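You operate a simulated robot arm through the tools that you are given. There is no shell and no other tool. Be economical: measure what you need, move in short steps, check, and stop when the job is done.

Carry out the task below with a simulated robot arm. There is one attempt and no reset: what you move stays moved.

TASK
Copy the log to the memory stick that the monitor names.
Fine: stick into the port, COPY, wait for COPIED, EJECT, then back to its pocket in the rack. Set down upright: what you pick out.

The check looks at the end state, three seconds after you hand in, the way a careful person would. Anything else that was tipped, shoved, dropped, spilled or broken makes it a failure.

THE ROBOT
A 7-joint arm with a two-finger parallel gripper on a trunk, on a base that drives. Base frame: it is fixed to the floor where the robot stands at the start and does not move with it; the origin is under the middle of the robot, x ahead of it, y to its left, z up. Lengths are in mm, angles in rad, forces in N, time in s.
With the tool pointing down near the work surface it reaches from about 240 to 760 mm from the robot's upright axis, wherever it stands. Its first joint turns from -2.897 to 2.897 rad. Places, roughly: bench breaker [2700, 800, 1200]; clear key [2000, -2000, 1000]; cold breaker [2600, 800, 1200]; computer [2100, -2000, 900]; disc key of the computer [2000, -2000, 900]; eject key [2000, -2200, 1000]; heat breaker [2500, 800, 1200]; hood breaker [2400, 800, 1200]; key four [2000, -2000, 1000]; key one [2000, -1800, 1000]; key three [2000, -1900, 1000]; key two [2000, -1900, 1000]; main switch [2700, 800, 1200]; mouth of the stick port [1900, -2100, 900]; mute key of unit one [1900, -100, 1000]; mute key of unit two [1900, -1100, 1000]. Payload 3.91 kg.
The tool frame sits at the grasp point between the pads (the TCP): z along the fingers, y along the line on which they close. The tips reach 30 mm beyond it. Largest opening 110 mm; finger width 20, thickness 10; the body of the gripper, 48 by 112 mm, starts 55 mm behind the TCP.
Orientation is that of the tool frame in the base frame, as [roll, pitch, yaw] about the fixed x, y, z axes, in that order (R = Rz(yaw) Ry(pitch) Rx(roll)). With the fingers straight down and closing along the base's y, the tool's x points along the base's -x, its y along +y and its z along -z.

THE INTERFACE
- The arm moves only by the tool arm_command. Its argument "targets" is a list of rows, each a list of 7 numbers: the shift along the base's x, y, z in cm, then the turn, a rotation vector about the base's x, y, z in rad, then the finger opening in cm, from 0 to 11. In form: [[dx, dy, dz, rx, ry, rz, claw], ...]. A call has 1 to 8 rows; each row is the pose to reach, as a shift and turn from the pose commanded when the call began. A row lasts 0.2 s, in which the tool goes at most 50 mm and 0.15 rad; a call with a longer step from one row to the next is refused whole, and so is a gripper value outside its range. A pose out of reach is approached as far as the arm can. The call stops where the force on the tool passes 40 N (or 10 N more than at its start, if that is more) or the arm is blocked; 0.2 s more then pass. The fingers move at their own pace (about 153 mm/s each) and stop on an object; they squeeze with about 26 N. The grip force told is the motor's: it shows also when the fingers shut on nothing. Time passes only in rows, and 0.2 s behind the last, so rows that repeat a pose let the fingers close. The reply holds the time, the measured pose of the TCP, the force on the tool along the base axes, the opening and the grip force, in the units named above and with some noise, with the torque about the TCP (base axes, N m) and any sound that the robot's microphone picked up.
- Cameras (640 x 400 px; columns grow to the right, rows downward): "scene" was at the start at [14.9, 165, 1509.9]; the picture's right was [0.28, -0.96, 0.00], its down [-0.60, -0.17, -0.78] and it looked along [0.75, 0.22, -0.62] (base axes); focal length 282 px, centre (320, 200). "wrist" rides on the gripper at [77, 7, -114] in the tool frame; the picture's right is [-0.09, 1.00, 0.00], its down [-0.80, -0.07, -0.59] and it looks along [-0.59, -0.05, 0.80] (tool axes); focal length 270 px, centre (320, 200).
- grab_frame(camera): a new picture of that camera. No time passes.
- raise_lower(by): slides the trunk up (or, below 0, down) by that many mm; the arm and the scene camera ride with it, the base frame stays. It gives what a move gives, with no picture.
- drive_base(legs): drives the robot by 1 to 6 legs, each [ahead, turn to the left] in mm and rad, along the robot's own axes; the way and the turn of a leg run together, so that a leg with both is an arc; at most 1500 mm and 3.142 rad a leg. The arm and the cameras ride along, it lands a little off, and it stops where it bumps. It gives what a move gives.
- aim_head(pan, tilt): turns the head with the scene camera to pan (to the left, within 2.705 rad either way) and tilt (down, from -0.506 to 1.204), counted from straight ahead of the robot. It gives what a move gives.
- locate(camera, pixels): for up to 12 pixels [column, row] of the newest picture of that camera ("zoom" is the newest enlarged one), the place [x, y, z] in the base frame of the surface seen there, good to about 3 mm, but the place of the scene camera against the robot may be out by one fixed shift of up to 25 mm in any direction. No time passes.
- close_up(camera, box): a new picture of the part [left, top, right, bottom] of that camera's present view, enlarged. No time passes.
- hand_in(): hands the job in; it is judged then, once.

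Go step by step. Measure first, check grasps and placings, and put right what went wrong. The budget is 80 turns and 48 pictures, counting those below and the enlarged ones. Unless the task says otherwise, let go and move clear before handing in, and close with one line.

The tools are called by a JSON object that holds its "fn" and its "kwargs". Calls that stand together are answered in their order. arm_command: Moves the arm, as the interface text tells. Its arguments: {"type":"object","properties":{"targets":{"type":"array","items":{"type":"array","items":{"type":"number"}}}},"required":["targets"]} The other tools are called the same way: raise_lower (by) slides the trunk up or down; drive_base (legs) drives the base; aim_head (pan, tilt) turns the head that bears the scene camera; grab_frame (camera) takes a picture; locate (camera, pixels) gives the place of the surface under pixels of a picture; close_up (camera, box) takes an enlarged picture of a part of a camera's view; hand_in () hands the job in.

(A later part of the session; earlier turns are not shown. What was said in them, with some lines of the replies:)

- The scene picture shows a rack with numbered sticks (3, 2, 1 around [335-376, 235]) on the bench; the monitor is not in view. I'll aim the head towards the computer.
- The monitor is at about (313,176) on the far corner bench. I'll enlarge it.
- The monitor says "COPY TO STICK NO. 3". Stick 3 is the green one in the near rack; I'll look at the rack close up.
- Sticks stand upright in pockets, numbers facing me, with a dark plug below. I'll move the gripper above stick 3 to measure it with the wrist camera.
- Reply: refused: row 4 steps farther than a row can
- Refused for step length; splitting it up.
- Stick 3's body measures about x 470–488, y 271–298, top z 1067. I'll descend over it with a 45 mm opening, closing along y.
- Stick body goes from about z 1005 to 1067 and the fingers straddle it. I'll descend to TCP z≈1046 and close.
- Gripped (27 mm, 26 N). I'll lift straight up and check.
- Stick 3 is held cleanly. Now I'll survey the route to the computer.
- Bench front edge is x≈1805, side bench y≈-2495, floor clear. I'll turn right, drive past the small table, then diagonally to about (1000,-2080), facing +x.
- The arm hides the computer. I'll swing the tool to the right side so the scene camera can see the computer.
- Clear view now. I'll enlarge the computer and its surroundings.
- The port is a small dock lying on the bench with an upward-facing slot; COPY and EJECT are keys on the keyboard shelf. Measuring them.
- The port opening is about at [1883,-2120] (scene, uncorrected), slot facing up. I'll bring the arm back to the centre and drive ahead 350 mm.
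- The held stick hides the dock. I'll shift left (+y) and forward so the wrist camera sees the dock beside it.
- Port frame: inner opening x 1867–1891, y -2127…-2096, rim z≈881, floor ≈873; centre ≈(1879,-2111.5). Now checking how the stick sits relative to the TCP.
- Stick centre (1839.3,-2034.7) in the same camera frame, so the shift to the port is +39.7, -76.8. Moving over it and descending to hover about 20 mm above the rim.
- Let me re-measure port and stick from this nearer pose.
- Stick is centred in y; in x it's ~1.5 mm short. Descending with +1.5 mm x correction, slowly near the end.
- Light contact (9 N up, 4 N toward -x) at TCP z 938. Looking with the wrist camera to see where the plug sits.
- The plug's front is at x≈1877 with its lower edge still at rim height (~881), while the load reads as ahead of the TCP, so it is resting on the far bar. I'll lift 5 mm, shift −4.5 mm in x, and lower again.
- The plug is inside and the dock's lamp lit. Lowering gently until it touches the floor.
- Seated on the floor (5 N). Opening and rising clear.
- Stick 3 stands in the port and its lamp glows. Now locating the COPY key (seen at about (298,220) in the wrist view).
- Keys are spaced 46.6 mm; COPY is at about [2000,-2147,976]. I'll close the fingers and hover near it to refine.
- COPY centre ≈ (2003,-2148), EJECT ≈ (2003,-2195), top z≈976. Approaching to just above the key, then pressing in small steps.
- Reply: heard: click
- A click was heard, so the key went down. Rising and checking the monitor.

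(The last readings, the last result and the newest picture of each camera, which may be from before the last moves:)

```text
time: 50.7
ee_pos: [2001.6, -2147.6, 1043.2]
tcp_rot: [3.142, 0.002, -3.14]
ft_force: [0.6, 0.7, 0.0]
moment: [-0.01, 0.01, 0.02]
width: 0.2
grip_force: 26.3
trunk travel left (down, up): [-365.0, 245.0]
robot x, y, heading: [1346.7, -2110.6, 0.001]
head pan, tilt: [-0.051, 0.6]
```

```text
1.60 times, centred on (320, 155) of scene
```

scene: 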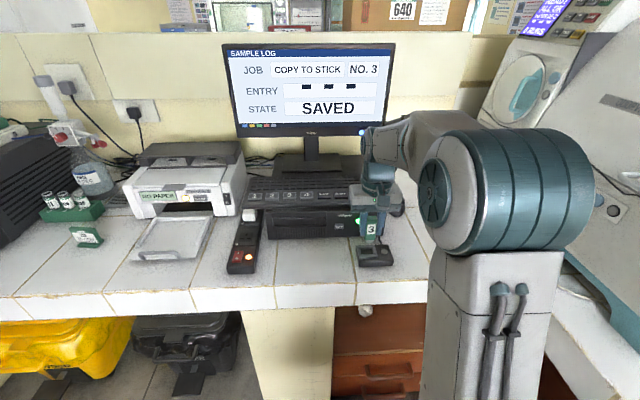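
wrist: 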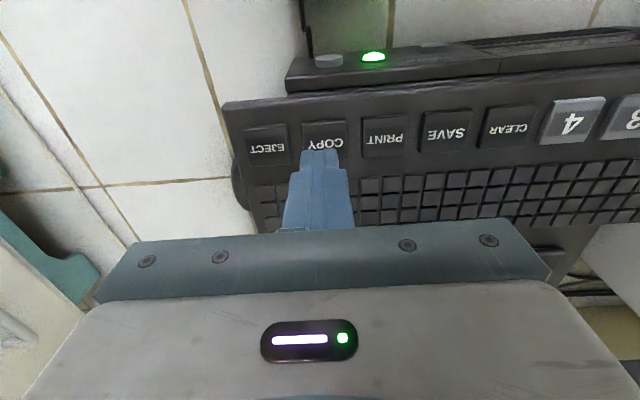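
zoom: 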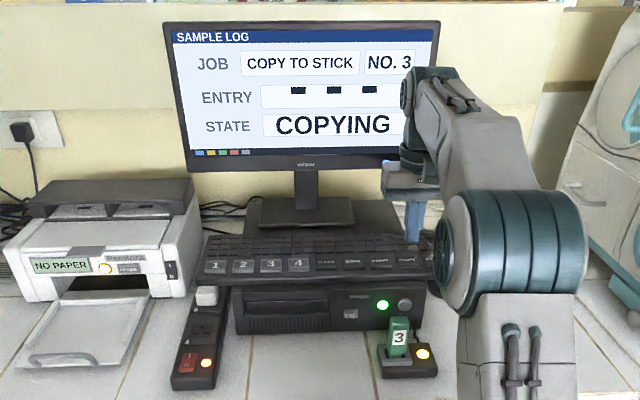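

State is COPYING. I'll move above EJECT (4.65 cm to -y) and wait there.

{"fn": "arm_command", "kwargs": {"targets": [[0, -2.3, 0, 0, 0, 0, 0], [0, -4.65, 0, 0, 0, 0, 0], [0, -4.65, 0, 0, 0, 0, 0], [0, -4.65, 0, 0, 0, 0, 0], [0, -4.65, 0, 0, 0, 0, 0], [0, -4.65, 0, 0, 0, 0, 0], [0, -4.65, 0, 0, 0, 0, 0], [0, -4.65, 0, 0, 0, 0, 0]]}}

{"fn": "arm_command", "kwargs": {"targets": [[0, 0, 0, 0, 0, 0, 0], [0, 0, 0, 0, 0, 0, 0], [0, 0, 0, 0, 0, 0, 0], [0, 0, 0, 0, 0, 0, 0], [0, 0, 0, 0, 0, 0, 0], [0, 0, 0, 0, 0, 0, 0], [0, 0, 0, 0, 0, 0, 0], [0, 0, 0, 0, 0, 0, 0]]}}

{"fn": "arm_command", "kwargs": {"targets": [[0, 0, 0, 0, 0, 0, 0], [0, 0, 0, 0, 0, 0, 0], [0, 0, 0, 0, 0, 0, 0], [0, 0, 0, 0, 0, 0, 0], [0, 0, 0, 0, 0, 0, 0], [0, 0, 0, 0, 0, 0, 0], [0, 0, 0, 0, 0, 0, 0], [0, 0, 0, 0, 0, 0, 0]]}}

{"fn": "close_up", "kwargs": {"camera": "scene", "box": [210, 30, 430, 280]}}

```text
time: 52.5
ee_pos: [2002.8, -2193.5, 1043.3]
tcp_rot: [3.141, 0.001, -3.14]
ft_force: [1.6, 0.1, -0.4]
moment: [-0.01, 0.02, -0.02]
width: 0.1
grip_force: 26.2
trunk travel left (down, up): [-365.0, 245.0]
robot x, y, heading: [1344.1, -2109.1, 0.001]
head pan, tilt: [-0.051, 0.6]
```

```text
time: 54.3
ee_pos: [2001.3, -2193.3, 1044.3]
tcp_rot: [3.141, -0.001, -3.141]
ft_force: [-0.3, 0.0, 0.3]
moment: [0.0, -0.03, 0.02]
width: 0.0
grip_force: 26.0
trunk travel left (down, up): [-365.0, 245.0]
robot x, y, heading: [1344.2, -2105.9, -0.002]
head pan, tilt: [-0.051, 0.6]
```

```text
time: 56.1
ee_pos: [2001.7, -2194.1, 1043.0]
tcp_rot: [3.141, 0.001, -3.14]
ft_force: [0.6, -0.5, -0.3]
moment: [-0.01, 0.01, 0.03]
width: 0.0
grip_force: 26.2
trunk travel left (down, up): [-365.0, 245.0]
robot x, y, heading: [1344.6, -2107.1, -0.004]
head pan, tilt: [-0.051, 0.6]
```

```text
1.60 times, centred on (320, 155) of scene
```

zoom: 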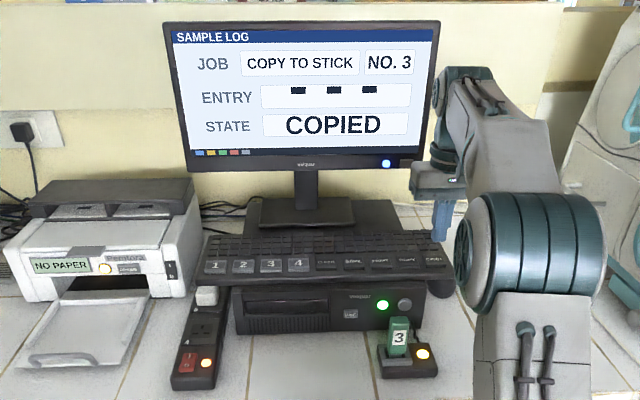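

State is COPIED. Pressing EJECT the same way and rising again.

{"fn": "arm_command", "kwargs": {"targets": [[0, 0, -2, 0, 0, 0, 0], [0, 0, -3.2, 0, 0, 0, 0], [0, 0, -3.7, 0, 0, 0, 0], [0, 0, -3.9, 0, 0, 0, 0], [0, 0, -4.0, 0, 0, 0, 0]]}}

{"fn": "arm_command", "kwargs": {"targets": [[0, 0, 2, 0, 0, 0, 0], [0, 0, 5, 0, 0, 0, 0], [0, 0, 8, 0, 0, 0, 0], [0, 0, 8, 0, 0, 0, 0]]}}

{"fn": "close_up", "kwargs": {"camera": "scene", "box": [210, 30, 430, 280]}}

```text
time: 57.3
ee_pos: [2001.5, -2194.1, 1003.4]
tcp_rot: [3.141, -0.001, -3.141]
ft_force: [1.4, -0.9, 1.1]
moment: [-0.01, 0.0, 0.0]
width: 0.0
grip_force: 26.3
trunk travel left (down, up): [-365.0, 245.0]
robot x, y, heading: [1344.6, -2106.2, -0.001]
head pan, tilt: [-0.051, 0.6]
heard: click
```

```text
time: 58.3
ee_pos: [2002.0, -2192.6, 1083.5]
tcp_rot: [-3.141, 0.0, -3.139]
ft_force: [0.1, -0.7, -0.6]
moment: [0.01, -0.02, -0.02]
width: 0.1
grip_force: 26.3
trunk travel left (down, up): [-365.0, 245.0]
robot x, y, heading: [1348.5, -2108.0, -0.001]
head pan, tilt: [-0.051, 0.6]
```

```text
1.60 times, centred on (320, 155) of scene
```

zoom: 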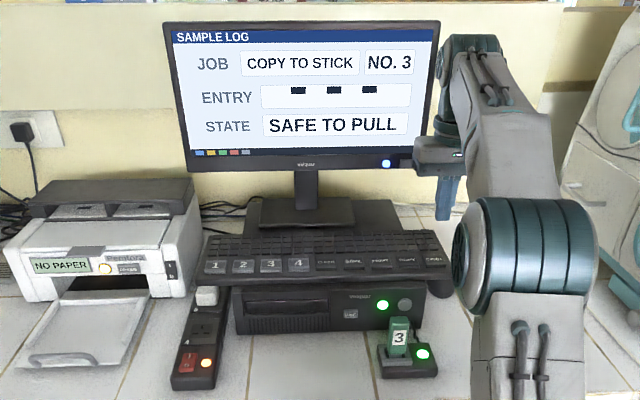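

SAFE TO PULL. Returning exactly over the stick with an opening of 46 mm and regrasping it.

{"fn": "arm_command", "kwargs": {"targets": [[-4, 2.6, 0, 0, 0, 0, 2], [-8, 5.2, 0, 0, 0, 0, 4.6], [-12, 7.8, 0, 0, 0, 0, 4.6], [-12.7, 8.35, -2, 0, 0, 0, 4.6], [-12.7, 8.35, -6, 0, 0, 0, 4.6], [-12.7, 8.35, -10, 0, 0, 0, 4.6], [-12.7, 8.35, -13.5, 0, 0, 0, 4.6], [-12.7, 8.35, -15.4, 0, 0, 0, 4.6]]}}

{"fn": "arm_command", "kwargs": {"targets": [[0, 0, 0, 0, 0, 0, 3.2], [0, 0, 0, 0, 0, 0, 2], [0, 0, 0, 0, 0, 0, 1.5], [0, 0, 0, 0, 0, 0, 1.5]]}}

```text
time: 60.1
ee_pos: [1875.9, -2110.2, 929.7]
tcp_rot: [3.141, 0.0, -3.139]
ft_force: [-0.2, -0.6, -0.3]
moment: [0.03, 0.0, -0.03]
width: 46.1
grip_force: 0.0
trunk travel left (down, up): [-365.0, 245.0]
robot x, y, heading: [1341.1, -2109.2, -0.005]
head pan, tilt: [-0.051, 0.6]
```

```text
time: 61.1
ee_pos: [1876.9, -2109.3, 929.8]
tcp_rot: [3.141, 0.001, -3.14]
ft_force: [0.6, 0.0, 0.0]
moment: [0.01, 0.02, 0.01]
width: 27.4
grip_force: 26.2
trunk travel left (down, up): [-365.0, 245.0]
robot x, y, heading: [1348.2, -2105.6, -0.005]
head pan, tilt: [-0.051, 0.6]
```

Gripped. Lifting straight out, then pulling the arm in and raising the trunk.

{"fn": "arm_command", "kwargs": {"targets": [[0, 0, 1, 0, 0, 0, 1.5], [0, 0, 3, 0, 0, 0, 1.5], [0, 0, 7, 0, 0, 0, 1.5], [0, 0, 11.5, 0, 0, 0, 1.5], [0, 0, 16, 0, 0, 0, 1.5], [-4, 0, 19, 0, 0, 0, 1.5], [-8, 0, 20.5, 0, 0, 0, 1.5], [-12.5, 0, 20.5, 0, 0, 0, 1.5]]}}

{"fn": "raise_lower", "kwargs": {"by": 110}}

{"fn": "drive_base", "kwargs": {"legs": [[-345, 0]]}}

{"fn": "grab_frame", "kwargs": {"camera": "scene"}}

```text
time: 62.9
ee_pos: [1749.4, -2110.5, 1134.6]
tcp_rot: [3.141, 0.0, -3.141]
ft_force: [0.1, -0.7, -0.1]
moment: [-0.01, -0.02, 0.04]
width: 26.9
grip_force: 25.8
trunk travel left (down, up): [-365.0, 245.0]
robot x, y, heading: [1350.1, -2110.7, -0.001]
head pan, tilt: [-0.051, 0.6]
```

```text
time: 64.3
ee_pos: [1750.5, -2110.5, 1244.4]
tcp_rot: [-3.14, 0.0, -3.139]
ft_force: [-1.4, 0.3, -0.8]
moment: [0.0, 0.0, -0.02]
width: 27.4
grip_force: 26.6
trunk travel left (down, up): [-475.0, 135.0]
robot x, y, heading: [1349.2, -2106.8, -0.003]
head pan, tilt: [-0.051, 0.6]
```

```text
time: 66.6
ee_pos: [1402.9, -2109.6, 1245.0]
tcp_rot: [3.139, -0.001, -3.141]
ft_force: [-0.2, 0.9, 0.0]
moment: [-0.02, 0.02, 0.01]
width: 27.3
grip_force: 26.0
trunk travel left (down, up): [-475.0, 135.0]
robot x, y, heading: [1000.9, -2106.9, -0.004]
head pan, tilt: [-0.051, 0.6]
```

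```text
11 pictures are left
```

scene: 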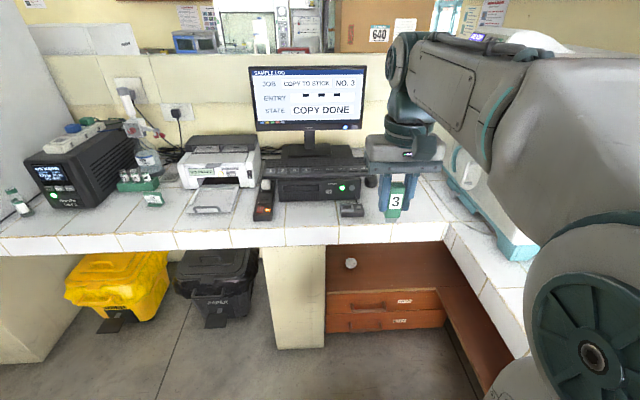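

The monitor reads COPY DONE and the dock is undisturbed. Driving back along the reverse route.

{"fn": "drive_base", "kwargs": {"legs": [[0, -0.832], [-1492, 0], [0, -0.735], [-900, 0]]}}

```text
time: 82.5
ee_pos: [-15.6, -504.2, 1245.0]
tcp_rot: [3.141, 0.001, 1.587]
ft_force: [-0.3, -0.1, 0.2]
moment: [0.01, -0.01, 0.0]
width: 27.0
grip_force: 26.0
trunk travel left (down, up): [-475.0, 135.0]
robot x, y, heading: [-19.8, -96.1, -1.556]
head pan, tilt: [-0.051, 0.6]
```

{"fn": "drive_base", "kwargs": {"legs": [[-97, 0], [0, 1.556]]}}

{"fn": "aim_head", "kwargs": {"pan": 0.283, "tilt": 0.668}}

{"fn": "grab_frame", "kwargs": {"camera": "scene"}}

```text
time: 87.4
ee_pos: [384.6, -5.5, 1243.4]
tcp_rot: [-3.141, -0.001, 3.141]
ft_force: [-0.3, 0.9, -1.1]
moment: [-0.01, 0.01, 0.03]
width: 27.2
grip_force: 26.5
trunk travel left (down, up): [-475.0, 135.0]
robot x, y, heading: [-19.5, -1.4, -0.002]
head pan, tilt: [-0.051, 0.6]
```

```text
time: 88.2
ee_pos: [386.0, -5.3, 1244.7]
tcp_rot: [3.141, 0.001, -3.141]
ft_force: [0.7, -0.2, -0.2]
moment: [0.02, -0.01, 0.02]
width: 27.2
grip_force: 25.9
trunk travel left (down, up): [-475.0, 135.0]
robot x, y, heading: [-19.1, -0.1, -0.007]
head pan, tilt: [0.283, 0.668]
```

```text
10 pictures are left
```

scene: 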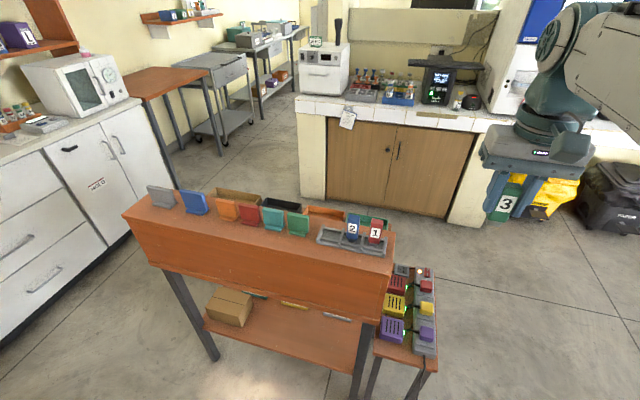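

Back at the rack: pocket 3 is empty at about (327,237). I'll move the tool to the left of it to re-measure the pocket with the wrist camera.

{"fn": "arm_command", "kwargs": {"targets": [[0.5, 4.9, 0, 0, 0, 0, 1.5], [1, 9.8, 0, 0, 0, 0, 1.5], [1.5, 14.7, 0, 0, 0, 0, 1.5], [2, 19.6, 0, 0, 0, 0, 1.5], [2.5, 24.5, 0, 0, 0, 0, 1.5], [3, 29.4, 0, 0, 0, 0, 1.5], [4, 34, 0, 0, 0, 0, 1.5], [6, 38, 0, 0, 0, 0, 1.5]]}}

{"fn": "arm_command", "kwargs": {"targets": [[0, 0, -4, 0, 0, 0, 1.5], [0, 0, -8, 0, 0, 0, 1.5], [0, 0, -8, 0, 0, 0, 1.5]]}}

{"fn": "grab_frame", "kwargs": {"camera": "wrist"}}

```text
time: 90.0
ee_pos: [445.8, 376.0, 1243.7]
tcp_rot: [-3.14, -0.001, -3.141]
ft_force: [0.5, 0.1, -0.2]
moment: [-0.01, 0.02, -0.03]
width: 26.9
grip_force: 25.7
trunk travel left (down, up): [-475.0, 135.0]
robot x, y, heading: [-22.0, 0.1, -0.003]
head pan, tilt: [0.283, 0.668]
```

```text
time: 90.8
ee_pos: [444.7, 373.5, 1164.7]
tcp_rot: [3.141, 0.001, -3.14]
ft_force: [-0.3, -1.0, -0.1]
moment: [-0.02, 0.03, 0.05]
width: 27.1
grip_force: 25.8
trunk travel left (down, up): [-475.0, 135.0]
robot x, y, heading: [-20.8, -2.0, -0.001]
head pan, tilt: [0.283, 0.668]
```

```text
9 pictures are left
```

wrist: 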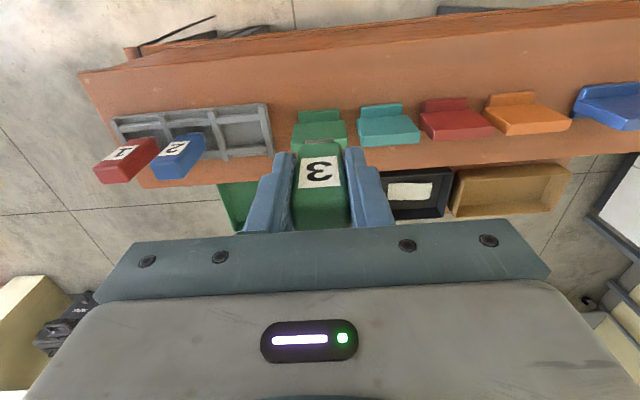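

{"fn": "close_up", "kwargs": {"camera": "wrist", "box": [150, 90, 294, 180]}}

{"fn": "locate", "kwargs": {"camera": "wrist", "pixels": [[319, 165], [320, 222], [293, 205], [348, 205], [320, 180], [182, 158], [173, 145], [192, 140], [168, 158], [197, 152]]}}

```text
4.44 times, centred on (222, 135) of wrist
```

zoom: 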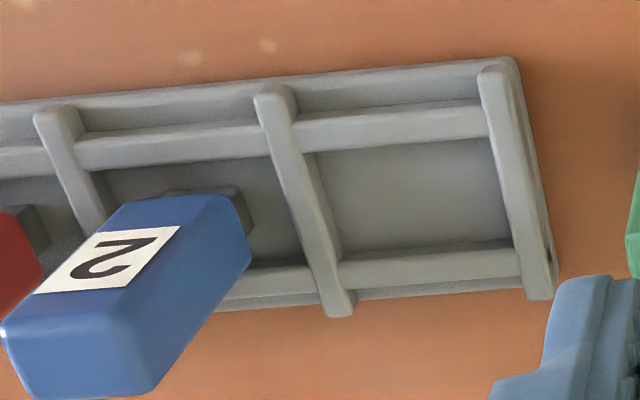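

```text
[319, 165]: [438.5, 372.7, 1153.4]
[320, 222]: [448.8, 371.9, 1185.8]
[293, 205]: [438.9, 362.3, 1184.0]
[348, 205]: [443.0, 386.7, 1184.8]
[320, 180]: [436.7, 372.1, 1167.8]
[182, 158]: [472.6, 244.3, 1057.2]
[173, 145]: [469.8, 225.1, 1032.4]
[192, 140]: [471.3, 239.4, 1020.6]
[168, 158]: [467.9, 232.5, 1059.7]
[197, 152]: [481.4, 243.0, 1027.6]
```

{"fn": "locate", "kwargs": {"camera": "zoom", "pixels": [[400, 125], [405, 136], [410, 150], [415, 190], [425, 240], [430, 252], [435, 268], [310, 200], [330, 200], [495, 190], [515, 180], [440, 285]]}}

```text
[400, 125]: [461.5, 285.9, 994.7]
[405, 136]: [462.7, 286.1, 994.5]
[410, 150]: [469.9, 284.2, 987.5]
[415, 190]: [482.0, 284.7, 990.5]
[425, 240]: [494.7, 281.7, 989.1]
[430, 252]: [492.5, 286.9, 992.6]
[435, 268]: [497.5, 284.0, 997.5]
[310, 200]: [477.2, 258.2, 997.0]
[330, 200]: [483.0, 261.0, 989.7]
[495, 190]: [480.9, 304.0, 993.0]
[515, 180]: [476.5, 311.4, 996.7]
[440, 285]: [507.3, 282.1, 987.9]
```

Pocket 3 is x≈466–495, y≈261–306, floor ≈988: centre agrees with the original grasp pose (479.6, 284). Moving over it and lowering.

{"fn": "arm_command", "kwargs": {"targets": [[1, -3, 0, 0, 0, 0, 1.5], [2.2, -6, 0, 0, 0, 0, 1.5], [3.4, -9.05, 0, 0, 0, 0, 1.5], [3.4, -9.05, -3, 0, 0, 0, 1.5], [3.4, -9.05, -6, 0, 0, 0, 1.5], [3.4, -9.05, -8, 0, 0, 0, 1.5], [3.4, -9.05, -9, 0, 0, 0, 1.5]]}}

{"fn": "close_up", "kwargs": {"camera": "scene", "box": [290, 190, 410, 270]}}

```text
time: 92.4
ee_pos: [478.2, 285.5, 1074.0]
tcp_rot: [3.142, 0.0, 3.141]
ft_force: [-0.7, -0.1, -0.6]
moment: [0.03, 0.01, 0.01]
width: 27.3
grip_force: 26.4
trunk travel left (down, up): [-475.0, 135.0]
robot x, y, heading: [-20.8, -2.6, 0.001]
head pan, tilt: [0.283, 0.668]
```

```text
5.00 times, centred on (350, 230) of scene
```

zoom: 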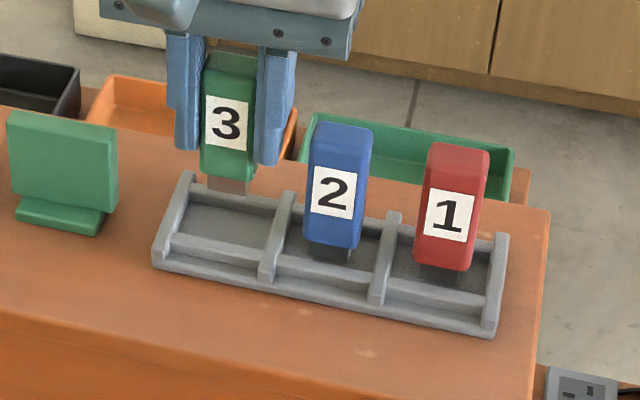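

Aligned over its pocket. Lowering slowly to contact.

{"fn": "arm_command", "kwargs": {"targets": [[0, -0.05, -1, 0, 0, 0, 1.5], [0, -0.05, -2, 0, 0, 0, 1.5], [0, -0.05, -2.4, 0, 0, 0, 1.5], [0, -0.05, -2.6, 0, 0, 0, 1.5], [0, -0.05, -2.7, 0, 0, 0, 1.5]]}}

```text
time: 93.6
ee_pos: [479.6, 283.0, 1046.7]
tcp_rot: [3.14, -0.001, 3.141]
ft_force: [-1.0, 1.0, -1.8]
moment: [0.0, 0.09, 0.03]
width: 27.2
grip_force: 26.1
trunk travel left (down, up): [-475.0, 135.0]
robot x, y, heading: [-19.5, -2.8, -0.005]
head pan, tilt: [0.283, 0.668]
```

{"fn": "arm_command", "kwargs": {"targets": [[0, 0, -0.1, 0, 0, 0, 1.5], [0, 0, -0.15, 0, 0, 0, 1.5], [0, 0, -0.15, 0, 0, 0, 1.5]]}}

{"fn": "close_up", "kwargs": {"camera": "scene", "box": [290, 190, 410, 270]}}

```text
time: 94.4
ee_pos: [478.9, 283.1, 1046.7]
tcp_rot: [3.141, 0.001, -3.141]
ft_force: [-2.7, 0.6, 0.2]
moment: [0.06, 0.1, 0.01]
width: 27.0
grip_force: 26.1
trunk travel left (down, up): [-475.0, 135.0]
robot x, y, heading: [-22.3, 2.7, -0.004]
head pan, tilt: [0.283, 0.668]
```

```text
5.00 times, centred on (350, 230) of scene
```

zoom: 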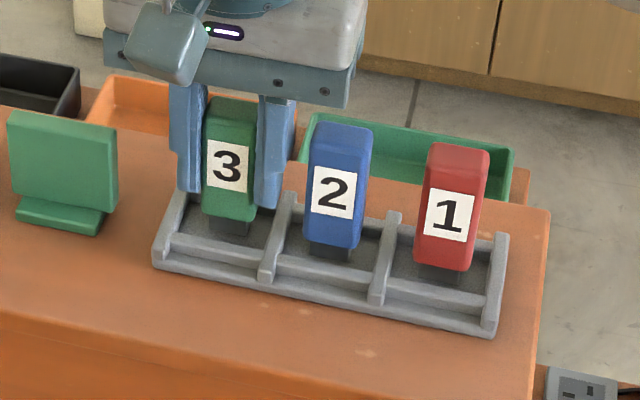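

Stick 3 seems to sit a bit farther back than 1 and 2, and there's a small −x force. Measuring it against its neighbours.

{"fn": "locate", "kwargs": {"camera": "zoom", "pixels": [[230, 140], [229, 170], [228, 205], [230, 228], [331, 165], [331, 195], [331, 235], [330, 255], [450, 190], [445, 250], [300, 178], [215, 262]]}}

```text
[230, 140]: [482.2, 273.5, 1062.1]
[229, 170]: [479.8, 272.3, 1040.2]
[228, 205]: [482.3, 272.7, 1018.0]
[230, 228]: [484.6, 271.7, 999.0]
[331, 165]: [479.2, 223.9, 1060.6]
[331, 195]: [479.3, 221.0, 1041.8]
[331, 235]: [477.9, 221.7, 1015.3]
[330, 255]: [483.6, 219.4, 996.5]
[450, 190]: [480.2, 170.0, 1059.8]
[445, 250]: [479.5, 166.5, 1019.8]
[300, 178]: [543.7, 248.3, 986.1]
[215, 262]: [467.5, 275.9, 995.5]
```

Stick 3 is ~2.5 mm farther back than its neighbours, vertical. I'll lift 4 mm, shift −2.5 mm in x, and lower to contact.

{"fn": "arm_command", "kwargs": {"targets": [[0, 0, 0.4, 0, 0, 0, 1.5], [-0.25, 0, 0.4, 0, 0, 0, 1.5], [-0.25, 0, 0, 0, 0, 0, 1.5], [-0.25, 0, -0.1, 0, 0, 0, 1.5], [-0.25, 0, -0.1, 0, 0, 0, 1.5]]}}

```text
time: 95.6
ee_pos: [477.2, 283.5, 1044.8]
tcp_rot: [3.141, 0.001, 3.139]
ft_force: [0.0, 1.4, 2.9]
moment: [0.01, -0.04, 0.0]
width: 27.4
grip_force: 26.5
trunk travel left (down, up): [-475.0, 135.0]
robot x, y, heading: [-20.2, -0.8, -0.007]
head pan, tilt: [0.283, 0.668]
```

Now it rests on the floor (3 N up, no side force). Releasing gently and rising.

{"fn": "arm_command", "kwargs": {"targets": [[0, 0, 0.05, 0, 0, 0, 3.2], [0, 0, 0.05, 0, 0, 0, 4.4], [0, 0, 0.05, 0, 0, 0, 4.4], [0, 0, 3, 0, 0, 0, 4.4], [0, 0, 7, 0, 0, 0, 4.4], [0, 0, 11, 0, 0, 0, 4.4], [0, 0, 15, 0, 0, 0, 4.4], [-4, 0, 18, 0, 0, 0, 4.4]]}}

{"fn": "close_up", "kwargs": {"camera": "scene", "box": [290, 190, 410, 270]}}

{"fn": "grab_frame", "kwargs": {"camera": "wrist"}}

```text
time: 97.4
ee_pos: [436.7, 284.7, 1225.5]
tcp_rot: [-3.141, 0.0, -3.14]
ft_force: [-0.2, -0.1, -0.3]
moment: [0.01, 0.04, 0.03]
width: 44.1
grip_force: 0.0
trunk travel left (down, up): [-475.0, 135.0]
robot x, y, heading: [-23.2, -2.4, -0.004]
head pan, tilt: [0.283, 0.668]
```

```text
5.00 times, centred on (350, 230) of scene
```

zoom: 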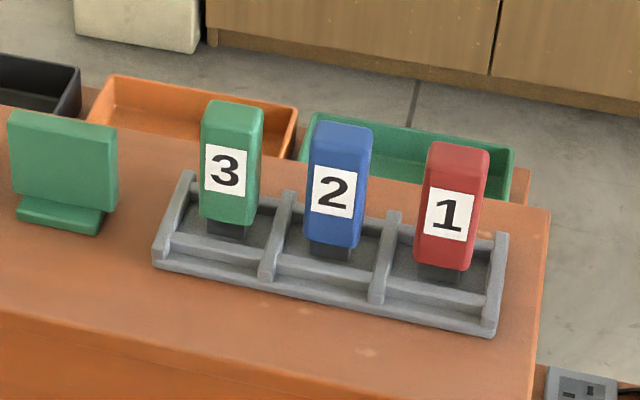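

```text
4 pictures are left
```

wrist: 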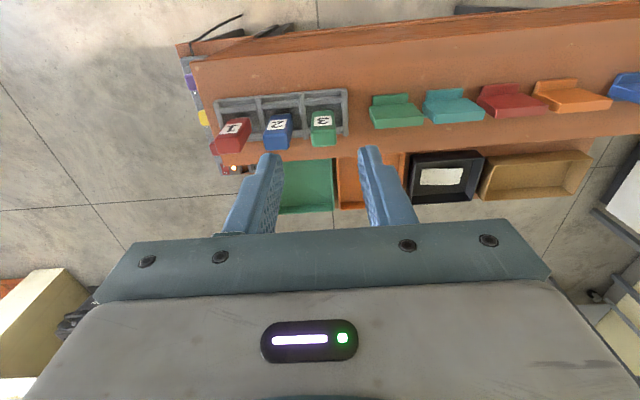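

Stick 3 stands upright in its pocket in line with 1 and 2, the gripper is clear, and the monitor showed COPY DONE. Handing in.

{"fn": "hand_in", "kwargs": {}}

```text
The job is handed in.
```

I copied the log to stick No. 3, the one the monitor named, and ejected it. The monitor then read COPY DONE, and the stick is back upright in its pocket with the gripper clear.
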